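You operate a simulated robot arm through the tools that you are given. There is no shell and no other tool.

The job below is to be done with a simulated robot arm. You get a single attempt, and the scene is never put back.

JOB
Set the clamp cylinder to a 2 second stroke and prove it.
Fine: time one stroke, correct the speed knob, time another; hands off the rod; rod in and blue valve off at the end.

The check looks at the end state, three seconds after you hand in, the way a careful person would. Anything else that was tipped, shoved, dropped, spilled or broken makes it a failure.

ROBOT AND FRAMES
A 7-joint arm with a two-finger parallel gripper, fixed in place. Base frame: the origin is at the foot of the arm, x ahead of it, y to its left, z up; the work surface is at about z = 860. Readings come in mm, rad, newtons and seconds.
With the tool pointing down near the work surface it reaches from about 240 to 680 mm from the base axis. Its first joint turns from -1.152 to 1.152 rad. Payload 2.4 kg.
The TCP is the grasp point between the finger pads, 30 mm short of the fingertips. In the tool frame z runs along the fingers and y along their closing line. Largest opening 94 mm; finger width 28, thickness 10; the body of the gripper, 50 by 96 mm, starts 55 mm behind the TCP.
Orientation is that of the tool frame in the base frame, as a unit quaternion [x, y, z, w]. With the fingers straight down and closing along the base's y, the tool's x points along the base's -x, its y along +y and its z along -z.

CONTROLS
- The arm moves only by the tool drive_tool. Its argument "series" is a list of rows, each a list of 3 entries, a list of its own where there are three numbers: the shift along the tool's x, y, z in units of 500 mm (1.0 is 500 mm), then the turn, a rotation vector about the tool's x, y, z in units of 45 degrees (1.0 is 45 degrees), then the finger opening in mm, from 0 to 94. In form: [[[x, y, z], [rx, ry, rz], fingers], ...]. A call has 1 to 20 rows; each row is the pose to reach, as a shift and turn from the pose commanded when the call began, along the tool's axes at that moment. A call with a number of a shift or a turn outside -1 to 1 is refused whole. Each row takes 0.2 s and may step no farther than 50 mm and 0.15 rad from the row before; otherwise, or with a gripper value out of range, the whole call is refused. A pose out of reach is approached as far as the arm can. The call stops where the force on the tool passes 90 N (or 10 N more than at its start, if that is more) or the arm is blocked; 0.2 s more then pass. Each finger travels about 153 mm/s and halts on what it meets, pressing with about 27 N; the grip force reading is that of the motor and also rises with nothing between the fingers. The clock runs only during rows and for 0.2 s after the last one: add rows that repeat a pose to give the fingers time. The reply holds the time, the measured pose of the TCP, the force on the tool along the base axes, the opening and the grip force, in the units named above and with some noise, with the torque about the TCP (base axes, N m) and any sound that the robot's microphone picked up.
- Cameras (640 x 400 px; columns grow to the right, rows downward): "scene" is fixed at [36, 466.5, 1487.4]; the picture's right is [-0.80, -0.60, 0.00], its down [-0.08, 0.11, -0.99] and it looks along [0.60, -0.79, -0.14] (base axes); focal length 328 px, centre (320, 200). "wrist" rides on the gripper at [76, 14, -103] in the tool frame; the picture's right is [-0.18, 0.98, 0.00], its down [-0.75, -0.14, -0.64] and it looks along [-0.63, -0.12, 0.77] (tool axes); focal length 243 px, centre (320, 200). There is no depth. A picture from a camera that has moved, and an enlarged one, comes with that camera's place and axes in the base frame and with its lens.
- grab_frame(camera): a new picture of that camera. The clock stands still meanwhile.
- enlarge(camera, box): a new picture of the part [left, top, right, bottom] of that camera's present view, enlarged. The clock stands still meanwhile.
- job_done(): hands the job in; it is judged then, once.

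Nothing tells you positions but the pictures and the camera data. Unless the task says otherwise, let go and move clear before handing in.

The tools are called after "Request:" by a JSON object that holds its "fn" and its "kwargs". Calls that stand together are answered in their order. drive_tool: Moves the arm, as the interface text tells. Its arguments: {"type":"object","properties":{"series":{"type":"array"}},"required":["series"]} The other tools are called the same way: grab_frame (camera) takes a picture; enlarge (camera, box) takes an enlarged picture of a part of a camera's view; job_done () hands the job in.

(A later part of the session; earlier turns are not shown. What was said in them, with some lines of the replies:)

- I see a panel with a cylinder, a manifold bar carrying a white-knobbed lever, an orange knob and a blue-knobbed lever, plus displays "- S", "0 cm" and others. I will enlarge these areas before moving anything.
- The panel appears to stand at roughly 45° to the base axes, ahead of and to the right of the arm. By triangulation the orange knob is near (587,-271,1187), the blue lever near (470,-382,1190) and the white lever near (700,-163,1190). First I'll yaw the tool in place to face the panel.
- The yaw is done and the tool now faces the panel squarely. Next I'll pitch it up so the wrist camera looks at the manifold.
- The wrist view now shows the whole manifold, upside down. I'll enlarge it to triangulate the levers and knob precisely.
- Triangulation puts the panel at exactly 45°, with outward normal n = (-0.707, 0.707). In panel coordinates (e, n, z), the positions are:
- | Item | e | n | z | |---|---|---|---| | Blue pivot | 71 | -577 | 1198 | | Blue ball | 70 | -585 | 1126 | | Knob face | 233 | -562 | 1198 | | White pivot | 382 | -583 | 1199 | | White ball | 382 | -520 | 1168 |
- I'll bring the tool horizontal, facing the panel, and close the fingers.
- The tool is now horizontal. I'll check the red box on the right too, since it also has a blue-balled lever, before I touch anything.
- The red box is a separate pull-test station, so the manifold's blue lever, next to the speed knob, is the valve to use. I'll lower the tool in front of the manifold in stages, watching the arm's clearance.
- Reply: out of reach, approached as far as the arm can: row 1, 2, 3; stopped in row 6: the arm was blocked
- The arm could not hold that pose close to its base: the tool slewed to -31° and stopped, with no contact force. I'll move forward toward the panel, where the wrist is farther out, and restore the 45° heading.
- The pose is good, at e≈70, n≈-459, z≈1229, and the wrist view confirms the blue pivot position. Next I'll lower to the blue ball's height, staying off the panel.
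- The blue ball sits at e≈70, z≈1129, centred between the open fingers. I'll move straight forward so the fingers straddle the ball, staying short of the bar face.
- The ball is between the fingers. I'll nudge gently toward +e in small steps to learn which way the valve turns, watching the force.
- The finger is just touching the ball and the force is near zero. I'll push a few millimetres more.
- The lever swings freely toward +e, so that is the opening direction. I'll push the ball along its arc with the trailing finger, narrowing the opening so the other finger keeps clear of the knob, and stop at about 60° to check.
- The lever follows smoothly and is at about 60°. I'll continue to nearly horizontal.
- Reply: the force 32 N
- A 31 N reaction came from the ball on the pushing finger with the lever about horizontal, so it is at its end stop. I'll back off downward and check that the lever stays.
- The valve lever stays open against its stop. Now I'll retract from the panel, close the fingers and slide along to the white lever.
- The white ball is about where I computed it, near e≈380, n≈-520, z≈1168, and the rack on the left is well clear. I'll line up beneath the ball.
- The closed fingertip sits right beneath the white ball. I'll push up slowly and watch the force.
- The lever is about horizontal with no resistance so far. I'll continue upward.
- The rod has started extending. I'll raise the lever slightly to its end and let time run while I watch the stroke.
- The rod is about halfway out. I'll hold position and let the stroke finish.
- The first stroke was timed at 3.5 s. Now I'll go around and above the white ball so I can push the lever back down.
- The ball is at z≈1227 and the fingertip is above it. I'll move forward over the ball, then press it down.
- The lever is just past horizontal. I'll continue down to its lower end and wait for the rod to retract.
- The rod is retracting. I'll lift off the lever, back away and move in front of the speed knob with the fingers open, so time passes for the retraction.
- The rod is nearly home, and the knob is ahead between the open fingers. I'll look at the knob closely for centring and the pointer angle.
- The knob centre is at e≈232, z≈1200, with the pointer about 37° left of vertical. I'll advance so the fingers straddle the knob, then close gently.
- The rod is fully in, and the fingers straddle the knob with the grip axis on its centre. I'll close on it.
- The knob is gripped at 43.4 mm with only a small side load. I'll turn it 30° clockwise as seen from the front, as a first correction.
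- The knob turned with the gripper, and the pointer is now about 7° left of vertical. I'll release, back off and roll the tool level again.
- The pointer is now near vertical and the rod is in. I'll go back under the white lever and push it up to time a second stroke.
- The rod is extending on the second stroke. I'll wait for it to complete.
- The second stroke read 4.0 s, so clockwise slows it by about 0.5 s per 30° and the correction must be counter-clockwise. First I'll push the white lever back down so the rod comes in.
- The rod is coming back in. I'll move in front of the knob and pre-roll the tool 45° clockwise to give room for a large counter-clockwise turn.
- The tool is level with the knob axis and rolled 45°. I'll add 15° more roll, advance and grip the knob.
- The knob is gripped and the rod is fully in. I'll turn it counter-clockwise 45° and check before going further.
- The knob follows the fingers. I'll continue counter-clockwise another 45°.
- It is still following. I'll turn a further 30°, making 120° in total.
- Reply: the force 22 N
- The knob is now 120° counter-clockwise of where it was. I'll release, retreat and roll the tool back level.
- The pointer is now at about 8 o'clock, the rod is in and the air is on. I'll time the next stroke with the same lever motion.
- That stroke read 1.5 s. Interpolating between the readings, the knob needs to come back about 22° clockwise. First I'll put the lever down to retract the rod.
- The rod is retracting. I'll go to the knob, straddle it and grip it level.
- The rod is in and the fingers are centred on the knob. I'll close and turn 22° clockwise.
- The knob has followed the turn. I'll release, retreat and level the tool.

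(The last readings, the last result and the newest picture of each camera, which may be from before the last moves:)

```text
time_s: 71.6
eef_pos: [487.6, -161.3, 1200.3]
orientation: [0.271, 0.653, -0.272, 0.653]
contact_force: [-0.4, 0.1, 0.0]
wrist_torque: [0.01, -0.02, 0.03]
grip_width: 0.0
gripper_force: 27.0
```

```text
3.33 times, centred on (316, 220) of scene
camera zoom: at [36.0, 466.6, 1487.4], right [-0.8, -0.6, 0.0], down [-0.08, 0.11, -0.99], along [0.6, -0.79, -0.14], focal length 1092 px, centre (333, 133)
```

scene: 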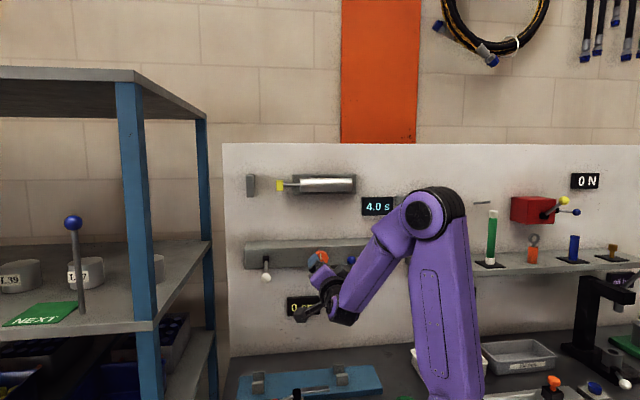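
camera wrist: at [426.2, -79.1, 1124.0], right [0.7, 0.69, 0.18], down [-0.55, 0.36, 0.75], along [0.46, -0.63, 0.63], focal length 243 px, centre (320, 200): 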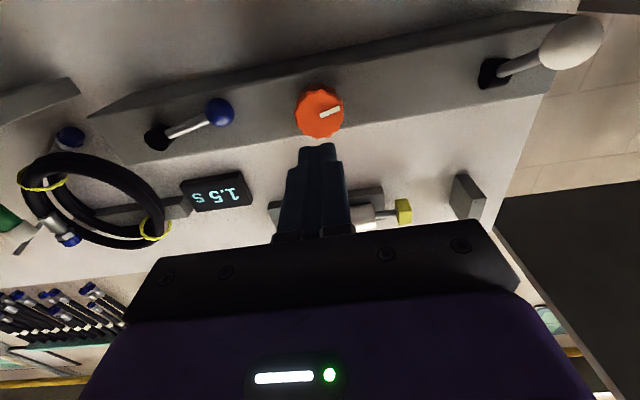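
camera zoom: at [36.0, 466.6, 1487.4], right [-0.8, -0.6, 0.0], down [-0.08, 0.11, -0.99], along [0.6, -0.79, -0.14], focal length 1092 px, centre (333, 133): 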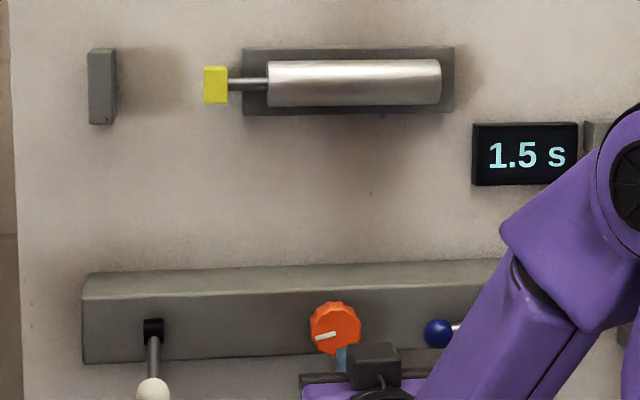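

The pointer is at about 8:30 and the rod is in. I'll time the stroke at this setting.

Request:
{"fn": "drive_tool", "kwargs": {"series": [[[0.05, 0.08, 0], [0, 0, 0], 0], [[0.1, 0.16, 0], [0, 0, 0], 0], [[0.142, 0.23, 0], [0, 0, 0], 0], [[0.142, 0.297, 0], [0, 0, 0], 0], [[0.142, 0.297, 0.05], [0, 0, 0], 0], [[0.142, 0.297, 0.0914], [0, 0, 0], 0], [[0.142, 0.297, 0.0914], [0, 0, 0], 0], [[0.11, 0.297, 0.0914], [0, 0, 0], 0], [[0.08, 0.297, 0.0914], [0, 0, 0], 0], [[0.05, 0.297, 0.0914], [0, 0, 0], 0], [[0.025, 0.297, 0.0914], [0, 0, 0], 0], [[0.005, 0.297, 0.0914], [0, 0, 0], 0], [[-0.004, 0.297, 0.0914], [0, 0, 0], 0], [[-0.004, 0.297, 0.0914], [0, 0, 0], 0], [[-0.004, 0.297, 0.0914], [0, 0, 0], 0], [[-0.004, 0.297, 0.0914], [0, 0, 0], 0], [[-0.004, 0.297, 0.0914], [0, 0, 0], 0], [[-0.004, 0.297, 0.0914], [0, 0, 0], 0], [[-0.004, 0.297, 0.0914], [0, 0, 0], 0], [[-0.004, 0.297, 0.0914], [0, 0, 0], 0]]}}

Request:
{"fn": "drive_tool", "kwargs": {"series": [[[0, 0, 0], [0, 0, 0], 0], [[0, 0, 0], [0, 0, 0], 0], [[0, 0, 0], [0, 0, 0], 0], [[0, 0, 0], [0, 0, 0], 0]]}}

Request:
{"fn": "enlarge", "kwargs": {"camera": "scene", "box": [220, 160, 412, 280]}}

```text
time_s: 75.8
eef_pos: [626.0, -89.1, 1202.1]
orientation: [0.271, 0.652, -0.272, 0.654]
contact_force: [-0.4, 0.8, -2.4]
wrist_torque: [0.05, -0.03, 0.01]
grip_width: 0.0
gripper_force: 27.3
```

```text
time_s: 76.8
eef_pos: [626.1, -87.5, 1201.8]
orientation: [0.271, 0.653, -0.271, 0.653]
contact_force: [-0.5, 1.4, -1.6]
wrist_torque: [0.0, -0.01, 0.01]
grip_width: 0.0
gripper_force: 27.0
```

```text
3.33 times, centred on (316, 220) of scene
camera zoom: at [36.0, 466.6, 1487.4], right [-0.8, -0.6, 0.0], down [-0.08, 0.11, -0.99], along [0.6, -0.79, -0.14], focal length 1092 px, centre (333, 133)
```

zoom: 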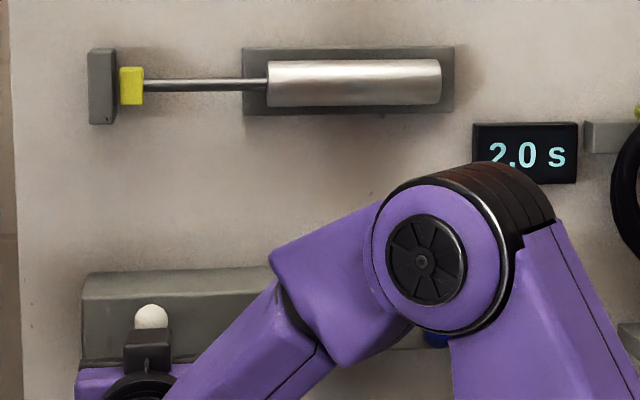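

The stroke now reads 2.0 s. Next I'll push the lever down to bring the rod in.

Request:
{"fn": "drive_tool", "kwargs": {"series": [[[0, 0, -0.045], [0, 0, 0], 0], [[0, 0, -0.09], [0, 0, 0], 0], [[-0.07, 0, -0.09], [0, 0, 0], 0], [[-0.14, 0, -0.09], [0, 0, 0], 0], [[-0.14, 0, -0.09], [0, 0, 0], 0], [[-0.14, 0, -0.04], [0, 0, 0], 0], [[-0.14, 0, 0], [0, 0, 0], 0], [[-0.14, 0, 0], [0, 0, 0], 0], [[-0.11, 0, 0], [0, 0, 0], 0], [[-0.08, 0, 0], [0, 0, 0], 0], [[-0.05, 0, 0], [0, 0, 0], 0], [[-0.025, 0, 0], [0, 0, 0], 0], [[-0.005, 0, 0], [0, 0, 0], 0], [[0.008, 0, 0], [0, 0, 0], 0], [[0.012, 0, 0], [0, 0, 0], 0], [[0.012, 0, 0], [0, 0, 0], 0]]}}

Request:
{"fn": "enlarge", "kwargs": {"camera": "scene", "box": [220, 160, 412, 280]}}

```text
time_s: 80.2
eef_pos: [626.1, -89.1, 1197.3]
orientation: [0.272, 0.652, -0.272, 0.653]
contact_force: [-0.5, 0.2, 4.6]
wrist_torque: [-0.13, -0.1, -0.04]
grip_width: 0.0
gripper_force: 27.0
```

```text
3.33 times, centred on (316, 220) of scene
camera zoom: at [35.9, 466.6, 1487.4], right [-0.8, -0.6, 0.0], down [-0.08, 0.11, -0.99], along [0.6, -0.79, -0.14], focal length 1092 px, centre (333, 133)
```

zoom: 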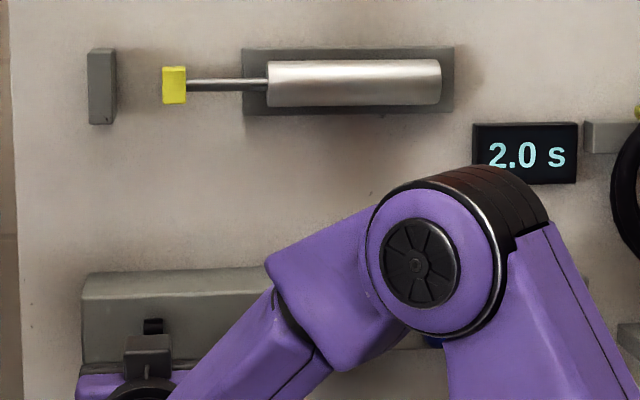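

The lever is fully down and the rod is retracting, with the display reading 2.0 s. I'll move off toward the blue valve, stopping above and in front of its ball while the rod finishes coming in.

Request:
{"fn": "drive_tool", "kwargs": {"series": [[[-0.03, 0, 0], [0, 0, 0], 0], [[-0.03, 0, -0.0935], [0, 0, 0], 0], [[-0.05, -0.09, -0.0935], [0, 0, 0], 0], [[-0.084, -0.18, -0.0935], [0, 0, 0], 0], [[-0.084, -0.27, -0.0935], [0, 0, 0], 0], [[-0.084, -0.36, -0.0935], [0, 0, 0], 0], [[-0.084, -0.4538, -0.0935], [0, 0, 0], 0], [[-0.084, -0.4538, -0.0935], [0, 0, 0], 0], [[-0.084, -0.4538, -0.0935], [0, 0, 0], 0]]}}

Request:
{"fn": "grab_frame", "kwargs": {"camera": "wrist"}}

Request:
{"fn": "grab_frame", "kwargs": {"camera": "scene"}}

Request:
{"fn": "enlarge", "kwargs": {"camera": "scene", "box": [220, 160, 412, 280]}}

```text
time_s: 82.2
eef_pos: [431.8, -216.3, 1237.4]
orientation: [0.272, 0.652, -0.272, 0.653]
contact_force: [-0.1, 0.3, 0.2]
wrist_torque: [-0.01, -0.01, 0.0]
grip_width: 0.0
gripper_force: 26.3
```

```text
taken
camera wrist: at [370.0, -134.4, 1161.7], right [0.7, 0.69, 0.18], down [-0.55, 0.36, 0.75], along [0.46, -0.63, 0.63], focal length 243 px, centre (320, 200)
```

wrist: 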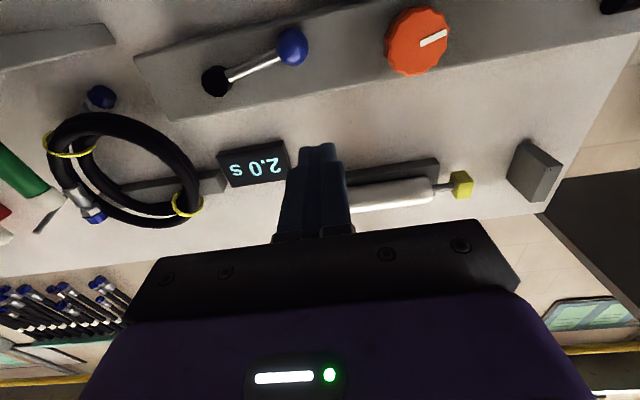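

```text
taken
```

scene: 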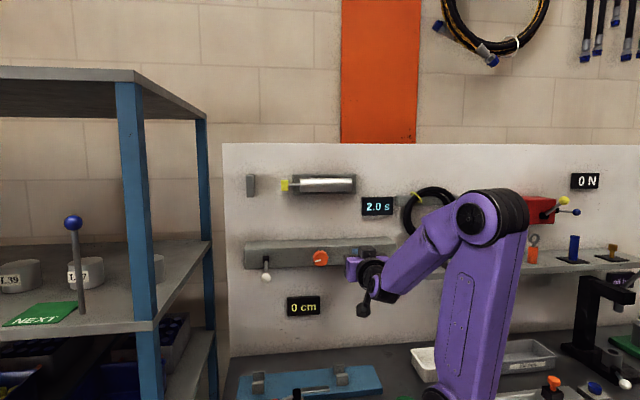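

```text
3.33 times, centred on (316, 220) of scene
camera zoom: at [36.0, 466.5, 1487.4], right [-0.8, -0.6, 0.0], down [-0.08, 0.11, -0.99], along [0.6, -0.79, -0.14], focal length 1092 px, centre (333, 133)
```

zoom: 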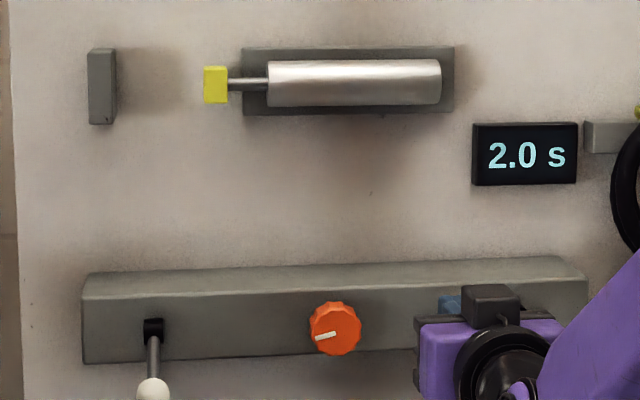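

The rod is fully in, the display holds 2.0 s, and the blue ball is at e≈140, z≈1187 as expected. I'll advance above it and start pushing the valve lever back down along its arc.

Request:
{"fn": "drive_tool", "kwargs": {"series": [[[0, 0, 0.07], [0, 0, 0], 0], [[0, 0, 0.13], [0, 0, 0], 0], [[0, 0, 0.17], [0, 0, 0], 0], [[0, 0, 0.187], [0, 0, 0], 0], [[0, 0, 0.187], [0, 0, 0], 0], [[0.03, 0.001, 0.187], [0, 0, 0], 0], [[0.048, 0.001, 0.187], [0, 0, 0], 0], [[0.076, -0.0014, 0.187], [0, 0, 0], 0], [[0.1002, -0.008, 0.187], [0, 0, 0], 0]]}}

Request:
{"fn": "grab_frame", "kwargs": {"camera": "wrist"}}

Request:
{"fn": "enlarge", "kwargs": {"camera": "scene", "box": [280, 180, 440, 280]}}

```text
time_s: 84.2
eef_pos: [496.1, -284.5, 1187.7]
orientation: [0.271, 0.653, -0.271, 0.653]
contact_force: [0.6, 0.1, 0.6]
wrist_torque: [0.0, -0.01, 0.01]
grip_width: 0.0
gripper_force: 26.7
```

```text
taken
camera wrist: at [433.7, -202.1, 1111.6], right [0.7, 0.69, 0.18], down [-0.55, 0.36, 0.75], along [0.46, -0.63, 0.63], focal length 243 px, centre (320, 200)
```

wrist: 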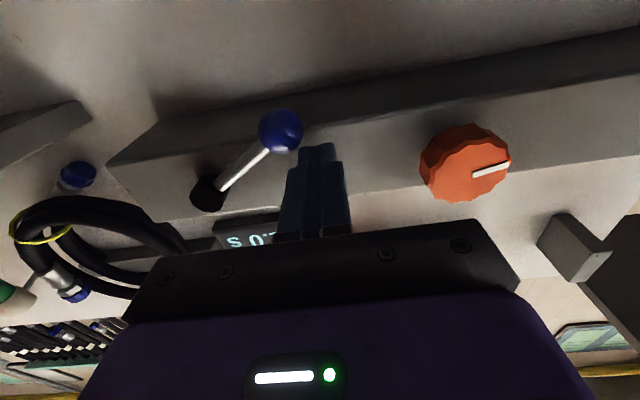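

```text
4.00 times, centred on (360, 230) of scene
camera zoom: at [36.0, 466.6, 1487.4], right [-0.8, -0.6, 0.0], down [-0.08, 0.11, -0.99], along [0.6, -0.79, -0.14], focal length 1311 px, centre (160, 80)
```

zoom: 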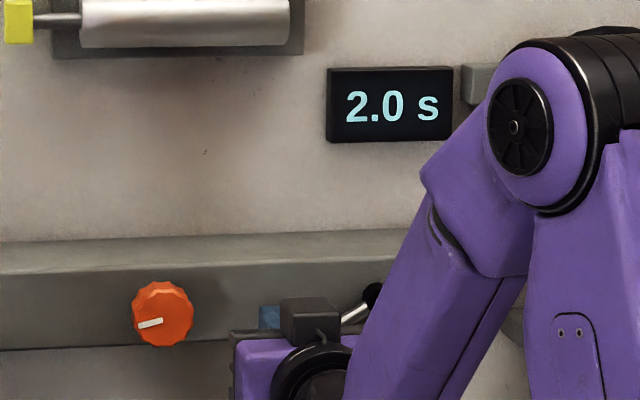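

The lever is following downward. I'll continue along the arc to nearly vertical.

Request:
{"fn": "drive_tool", "kwargs": {"series": [[[0.0228, -0.0106, 0], [0, 0, 0], 0], [[0.0488, -0.0238, 0], [0, 0, 0], 0], [[0.0748, -0.0394, 0], [0, 0, 0], 0], [[0.0888, -0.0618, 0], [0, 0, 0], 0], [[0.0988, -0.0858, 0], [0, 0, 0], 0], [[0.1028, -0.103, 0], [0, 0, 0], 0]]}}

Request:
{"fn": "grab_frame", "kwargs": {"camera": "wrist"}}

Request:
{"fn": "enlarge", "kwargs": {"camera": "scene", "box": [320, 200, 480, 300]}}

```text
time_s: 85.6
eef_pos: [459.7, -321.6, 1136.8]
orientation: [0.271, 0.653, -0.271, 0.653]
contact_force: [0.4, 1.1, -1.0]
wrist_torque: [0.0, 0.03, 0.02]
grip_width: 0.0
gripper_force: 26.7
```

```text
taken
camera wrist: at [396.7, -238.8, 1060.0], right [0.7, 0.69, 0.18], down [-0.55, 0.36, 0.75], along [0.46, -0.63, 0.63], focal length 243 px, centre (320, 200)
```

wrist: 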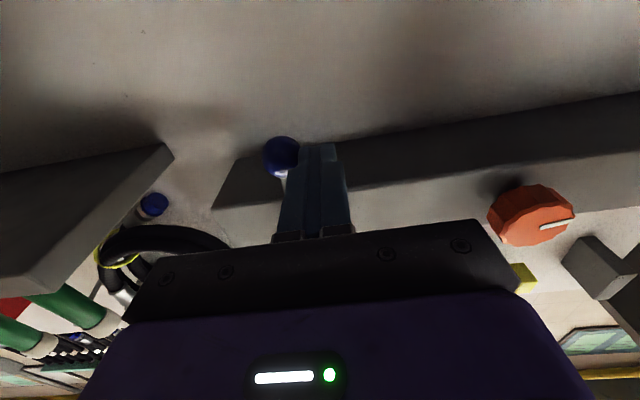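

```text
4.00 times, centred on (400, 250) of scene
camera zoom: at [36.0, 466.6, 1487.4], right [-0.8, -0.6, 0.0], down [-0.08, 0.11, -0.99], along [0.6, -0.79, -0.14], focal length 1311 px, centre (0, 0)
```

zoom: 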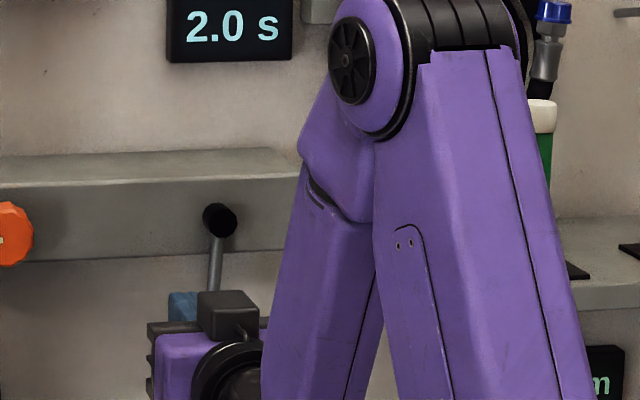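

The valve lever is almost vertical. I'll nudge the last few millimetres to its closed stop, watching the force.

Request:
{"fn": "drive_tool", "kwargs": {"series": [[[0, -0.004, 0], [0, 0, 0], 0], [[0, -0.008, 0], [0, 0, 0], 0], [[0, -0.01, 0], [0, 0, 0], 0]]}}

Request:
{"fn": "enlarge", "kwargs": {"camera": "scene", "box": [320, 200, 480, 300]}}

```text
time_s: 86.4
eef_pos: [456.5, -325.5, 1136.9]
orientation: [0.271, 0.653, -0.271, 0.653]
contact_force: [1.2, 0.2, -1.6]
wrist_torque: [0.02, 0.01, 0.02]
grip_width: 0.0
gripper_force: 26.6
```

```text
4.00 times, centred on (400, 250) of scene
camera zoom: at [36.1, 466.6, 1487.4], right [-0.8, -0.6, 0.0], down [-0.08, 0.11, -0.99], along [0.6, -0.79, -0.14], focal length 1311 px, centre (0, 0)
```

zoom: 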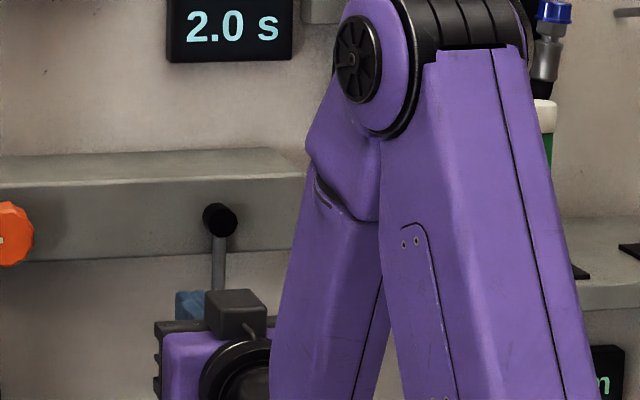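

The lever is vertical. I'll make one more 2 mm nudge to see whether it is on its stop.

Request:
{"fn": "drive_tool", "kwargs": {"series": [[[0, -0.003, 0], [0, 0, 0], 0], [[0, -0.005, 0], [0, 0, 0], 0]]}}

```text
time_s: 87.0
eef_pos: [455.1, -325.6, 1136.8]
orientation: [0.27, 0.653, -0.27, 0.653]
contact_force: [7.4, 4.8, -1.4]
wrist_torque: [0.09, -0.04, 0.29]
grip_width: 0.1
gripper_force: 27.5
```

The force rose to about 9 N, so the valve is against its closed stop. I'll back off sideways and retreat.

Request:
{"fn": "drive_tool", "kwargs": {"series": [[[0, 0.02, 0], [0, 0, 0], 0], [[0, 0.04, 0], [0, 0, 0], 0], [[0, 0.04, -0.08], [0, 0, 0], 0], [[0, 0.04, -0.16], [0, 0, 0], 0], [[0, 0.04, -0.2], [0, 0, 0], 0], [[0, 0.04, -0.2], [0, 0, 0], 0]]}}

Request:
{"fn": "grab_frame", "kwargs": {"camera": "wrist"}}

Request:
{"fn": "grab_frame", "kwargs": {"camera": "scene"}}

Request:
{"fn": "enlarge", "kwargs": {"camera": "scene", "box": [220, 160, 412, 280]}}

```text
time_s: 88.4
eef_pos: [396.7, -241.0, 1136.2]
orientation: [0.272, 0.653, -0.272, 0.653]
contact_force: [0.2, 0.6, -0.6]
wrist_torque: [-0.03, 0.03, -0.01]
grip_width: 0.0
gripper_force: 26.8
```

```text
taken
camera wrist: at [334.7, -159.8, 1060.2], right [0.7, 0.69, 0.18], down [-0.55, 0.36, 0.75], along [0.46, -0.63, 0.63], focal length 243 px, centre (320, 200)
```

wrist: 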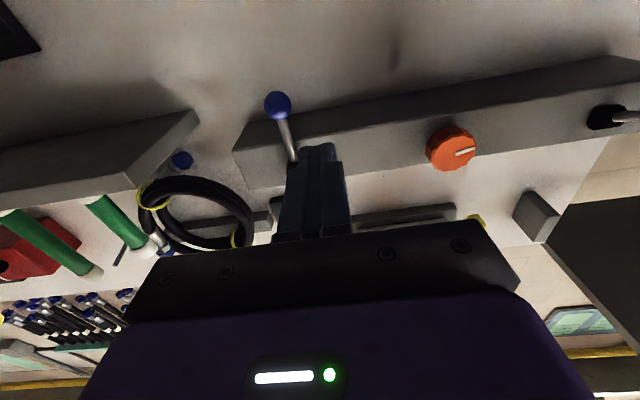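

```text
taken
```

scene: 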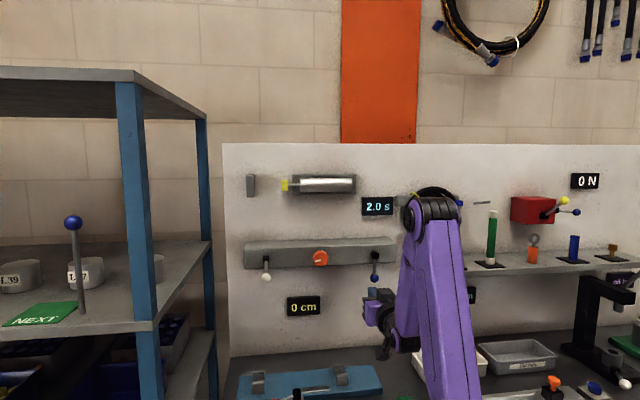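

```text
3.33 times, centred on (316, 220) of scene
camera zoom: at [36.0, 466.6, 1487.4], right [-0.8, -0.6, 0.0], down [-0.08, 0.11, -0.99], along [0.6, -0.79, -0.14], focal length 1092 px, centre (333, 133)
```

zoom: 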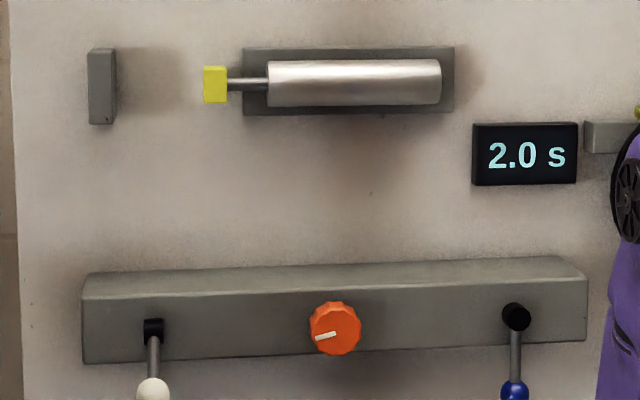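

The rod is in, the blue valve is off, the white lever is down and the display holds 2.0 s. I'll let a few seconds pass to confirm nothing drifts, and check the bench around the arm.

Request:
{"fn": "drive_tool", "kwargs": {"series": [[[0, 0, 0], [0, 0, 0], 0], [[-0.06, 0, 0], [0, 0, 0], 20], [[-0.12, 0, 0], [0, 0, 0], 40], [[-0.18, 0, 0], [0, 0, 0], 40], [[-0.18, 0, 0], [0, 0, 0], 40], [[-0.18, 0, 0], [0, 0, 0], 40], [[-0.18, 0, 0], [0, 0, 0], 40], [[-0.18, 0, 0], [0, 0, 0], 40], [[-0.18, 0, 0], [0, 0, 0], 40], [[-0.18, 0, 0], [0, 0, 0], 40], [[-0.18, 0, 0], [0, 0, 0], 40], [[-0.18, 0, 0], [0, 0, 0], 40], [[-0.18, 0, 0], [0, 0, 0], 40], [[-0.18, 0, 0], [0, 0, 0], 40], [[-0.18, 0, 0], [0, 0, 0], 40]]}}

Request:
{"fn": "enlarge", "kwargs": {"camera": "scene", "box": [220, 160, 412, 280]}}

Request:
{"fn": "enlarge", "kwargs": {"camera": "scene", "box": [220, 290, 640, 400]}}

Request:
{"fn": "grab_frame", "kwargs": {"camera": "scene"}}

```text
time_s: 91.6
eef_pos: [397.3, -240.8, 1226.7]
orientation: [0.271, 0.654, -0.271, 0.653]
contact_force: [-0.3, 0.3, -0.4]
wrist_torque: [-0.02, 0.01, 0.0]
grip_width: 40.0
gripper_force: 0.0
```

```text
3.33 times, centred on (316, 220) of scene
camera zoom: at [36.0, 466.5, 1487.4], right [-0.8, -0.6, 0.0], down [-0.08, 0.11, -0.99], along [0.6, -0.79, -0.14], focal length 1092 px, centre (333, 133)
```

zoom: 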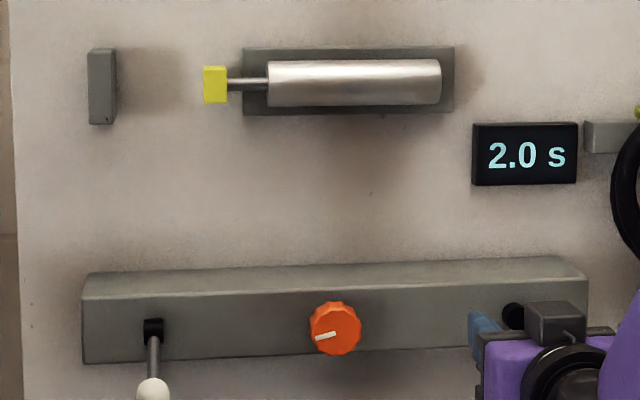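

```text
1.52 times, centred on (430, 345) of scene
camera zoom: at [36.0, 466.5, 1487.4], right [-0.8, -0.6, 0.0], down [-0.08, 0.11, -0.99], along [0.6, -0.79, -0.14], focal length 499 px, centre (152, -21)
```

zoom: 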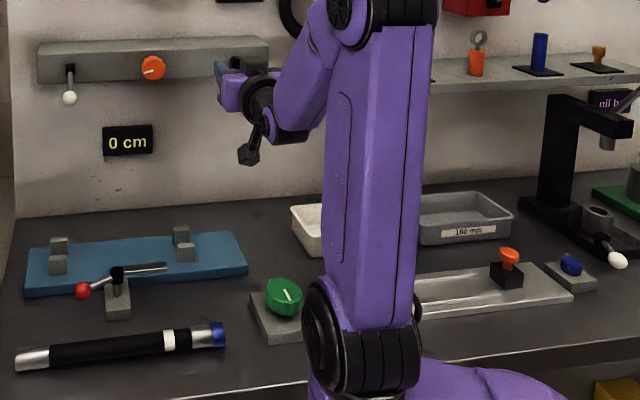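

```text
taken
```

scene: 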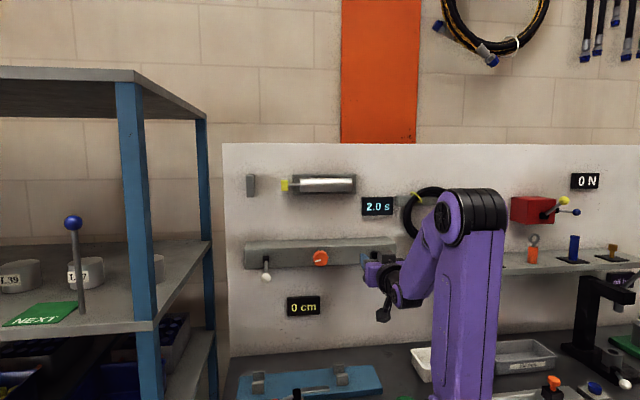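

The bench looks undisturbed and the rod stayed in. The valve was against its closed stop when I left it, the speed knob is at the 2.0 s setting with that stroke still on the display, and the arm is clear. I'm handing in.

Request:
{"fn": "job_done", "kwargs": {}}

```text
The job is handed in.
```

The clamp cylinder is set to a 2 second stroke. The last stroke was timed at 2.0 s, and the display still shows it.

| Stroke | Speed knob | Time |
|---|---|---|
| 1 | as found | 3.5 s |
| 2 | 30° clockwise | 4.0 s |
| 3 | 120° counter-clockwise from stroke 2 | 1.5 s |
| 4 | 22° clockwise from stroke 3 | 2.0 s |

The first turn went the wrong way, so it took four strokes instead of two.

- **End state:** the rod is fully in, the white lever is down, and the blue valve is off against its stop. I waited a few seconds after closing the valve and the rod did not drift.
- **Surroundings:** the gripper touched only the two levers and the speed knob, never the rod. The parts of the bench I could see looked undisturbed, and the arm is clear of the panel.
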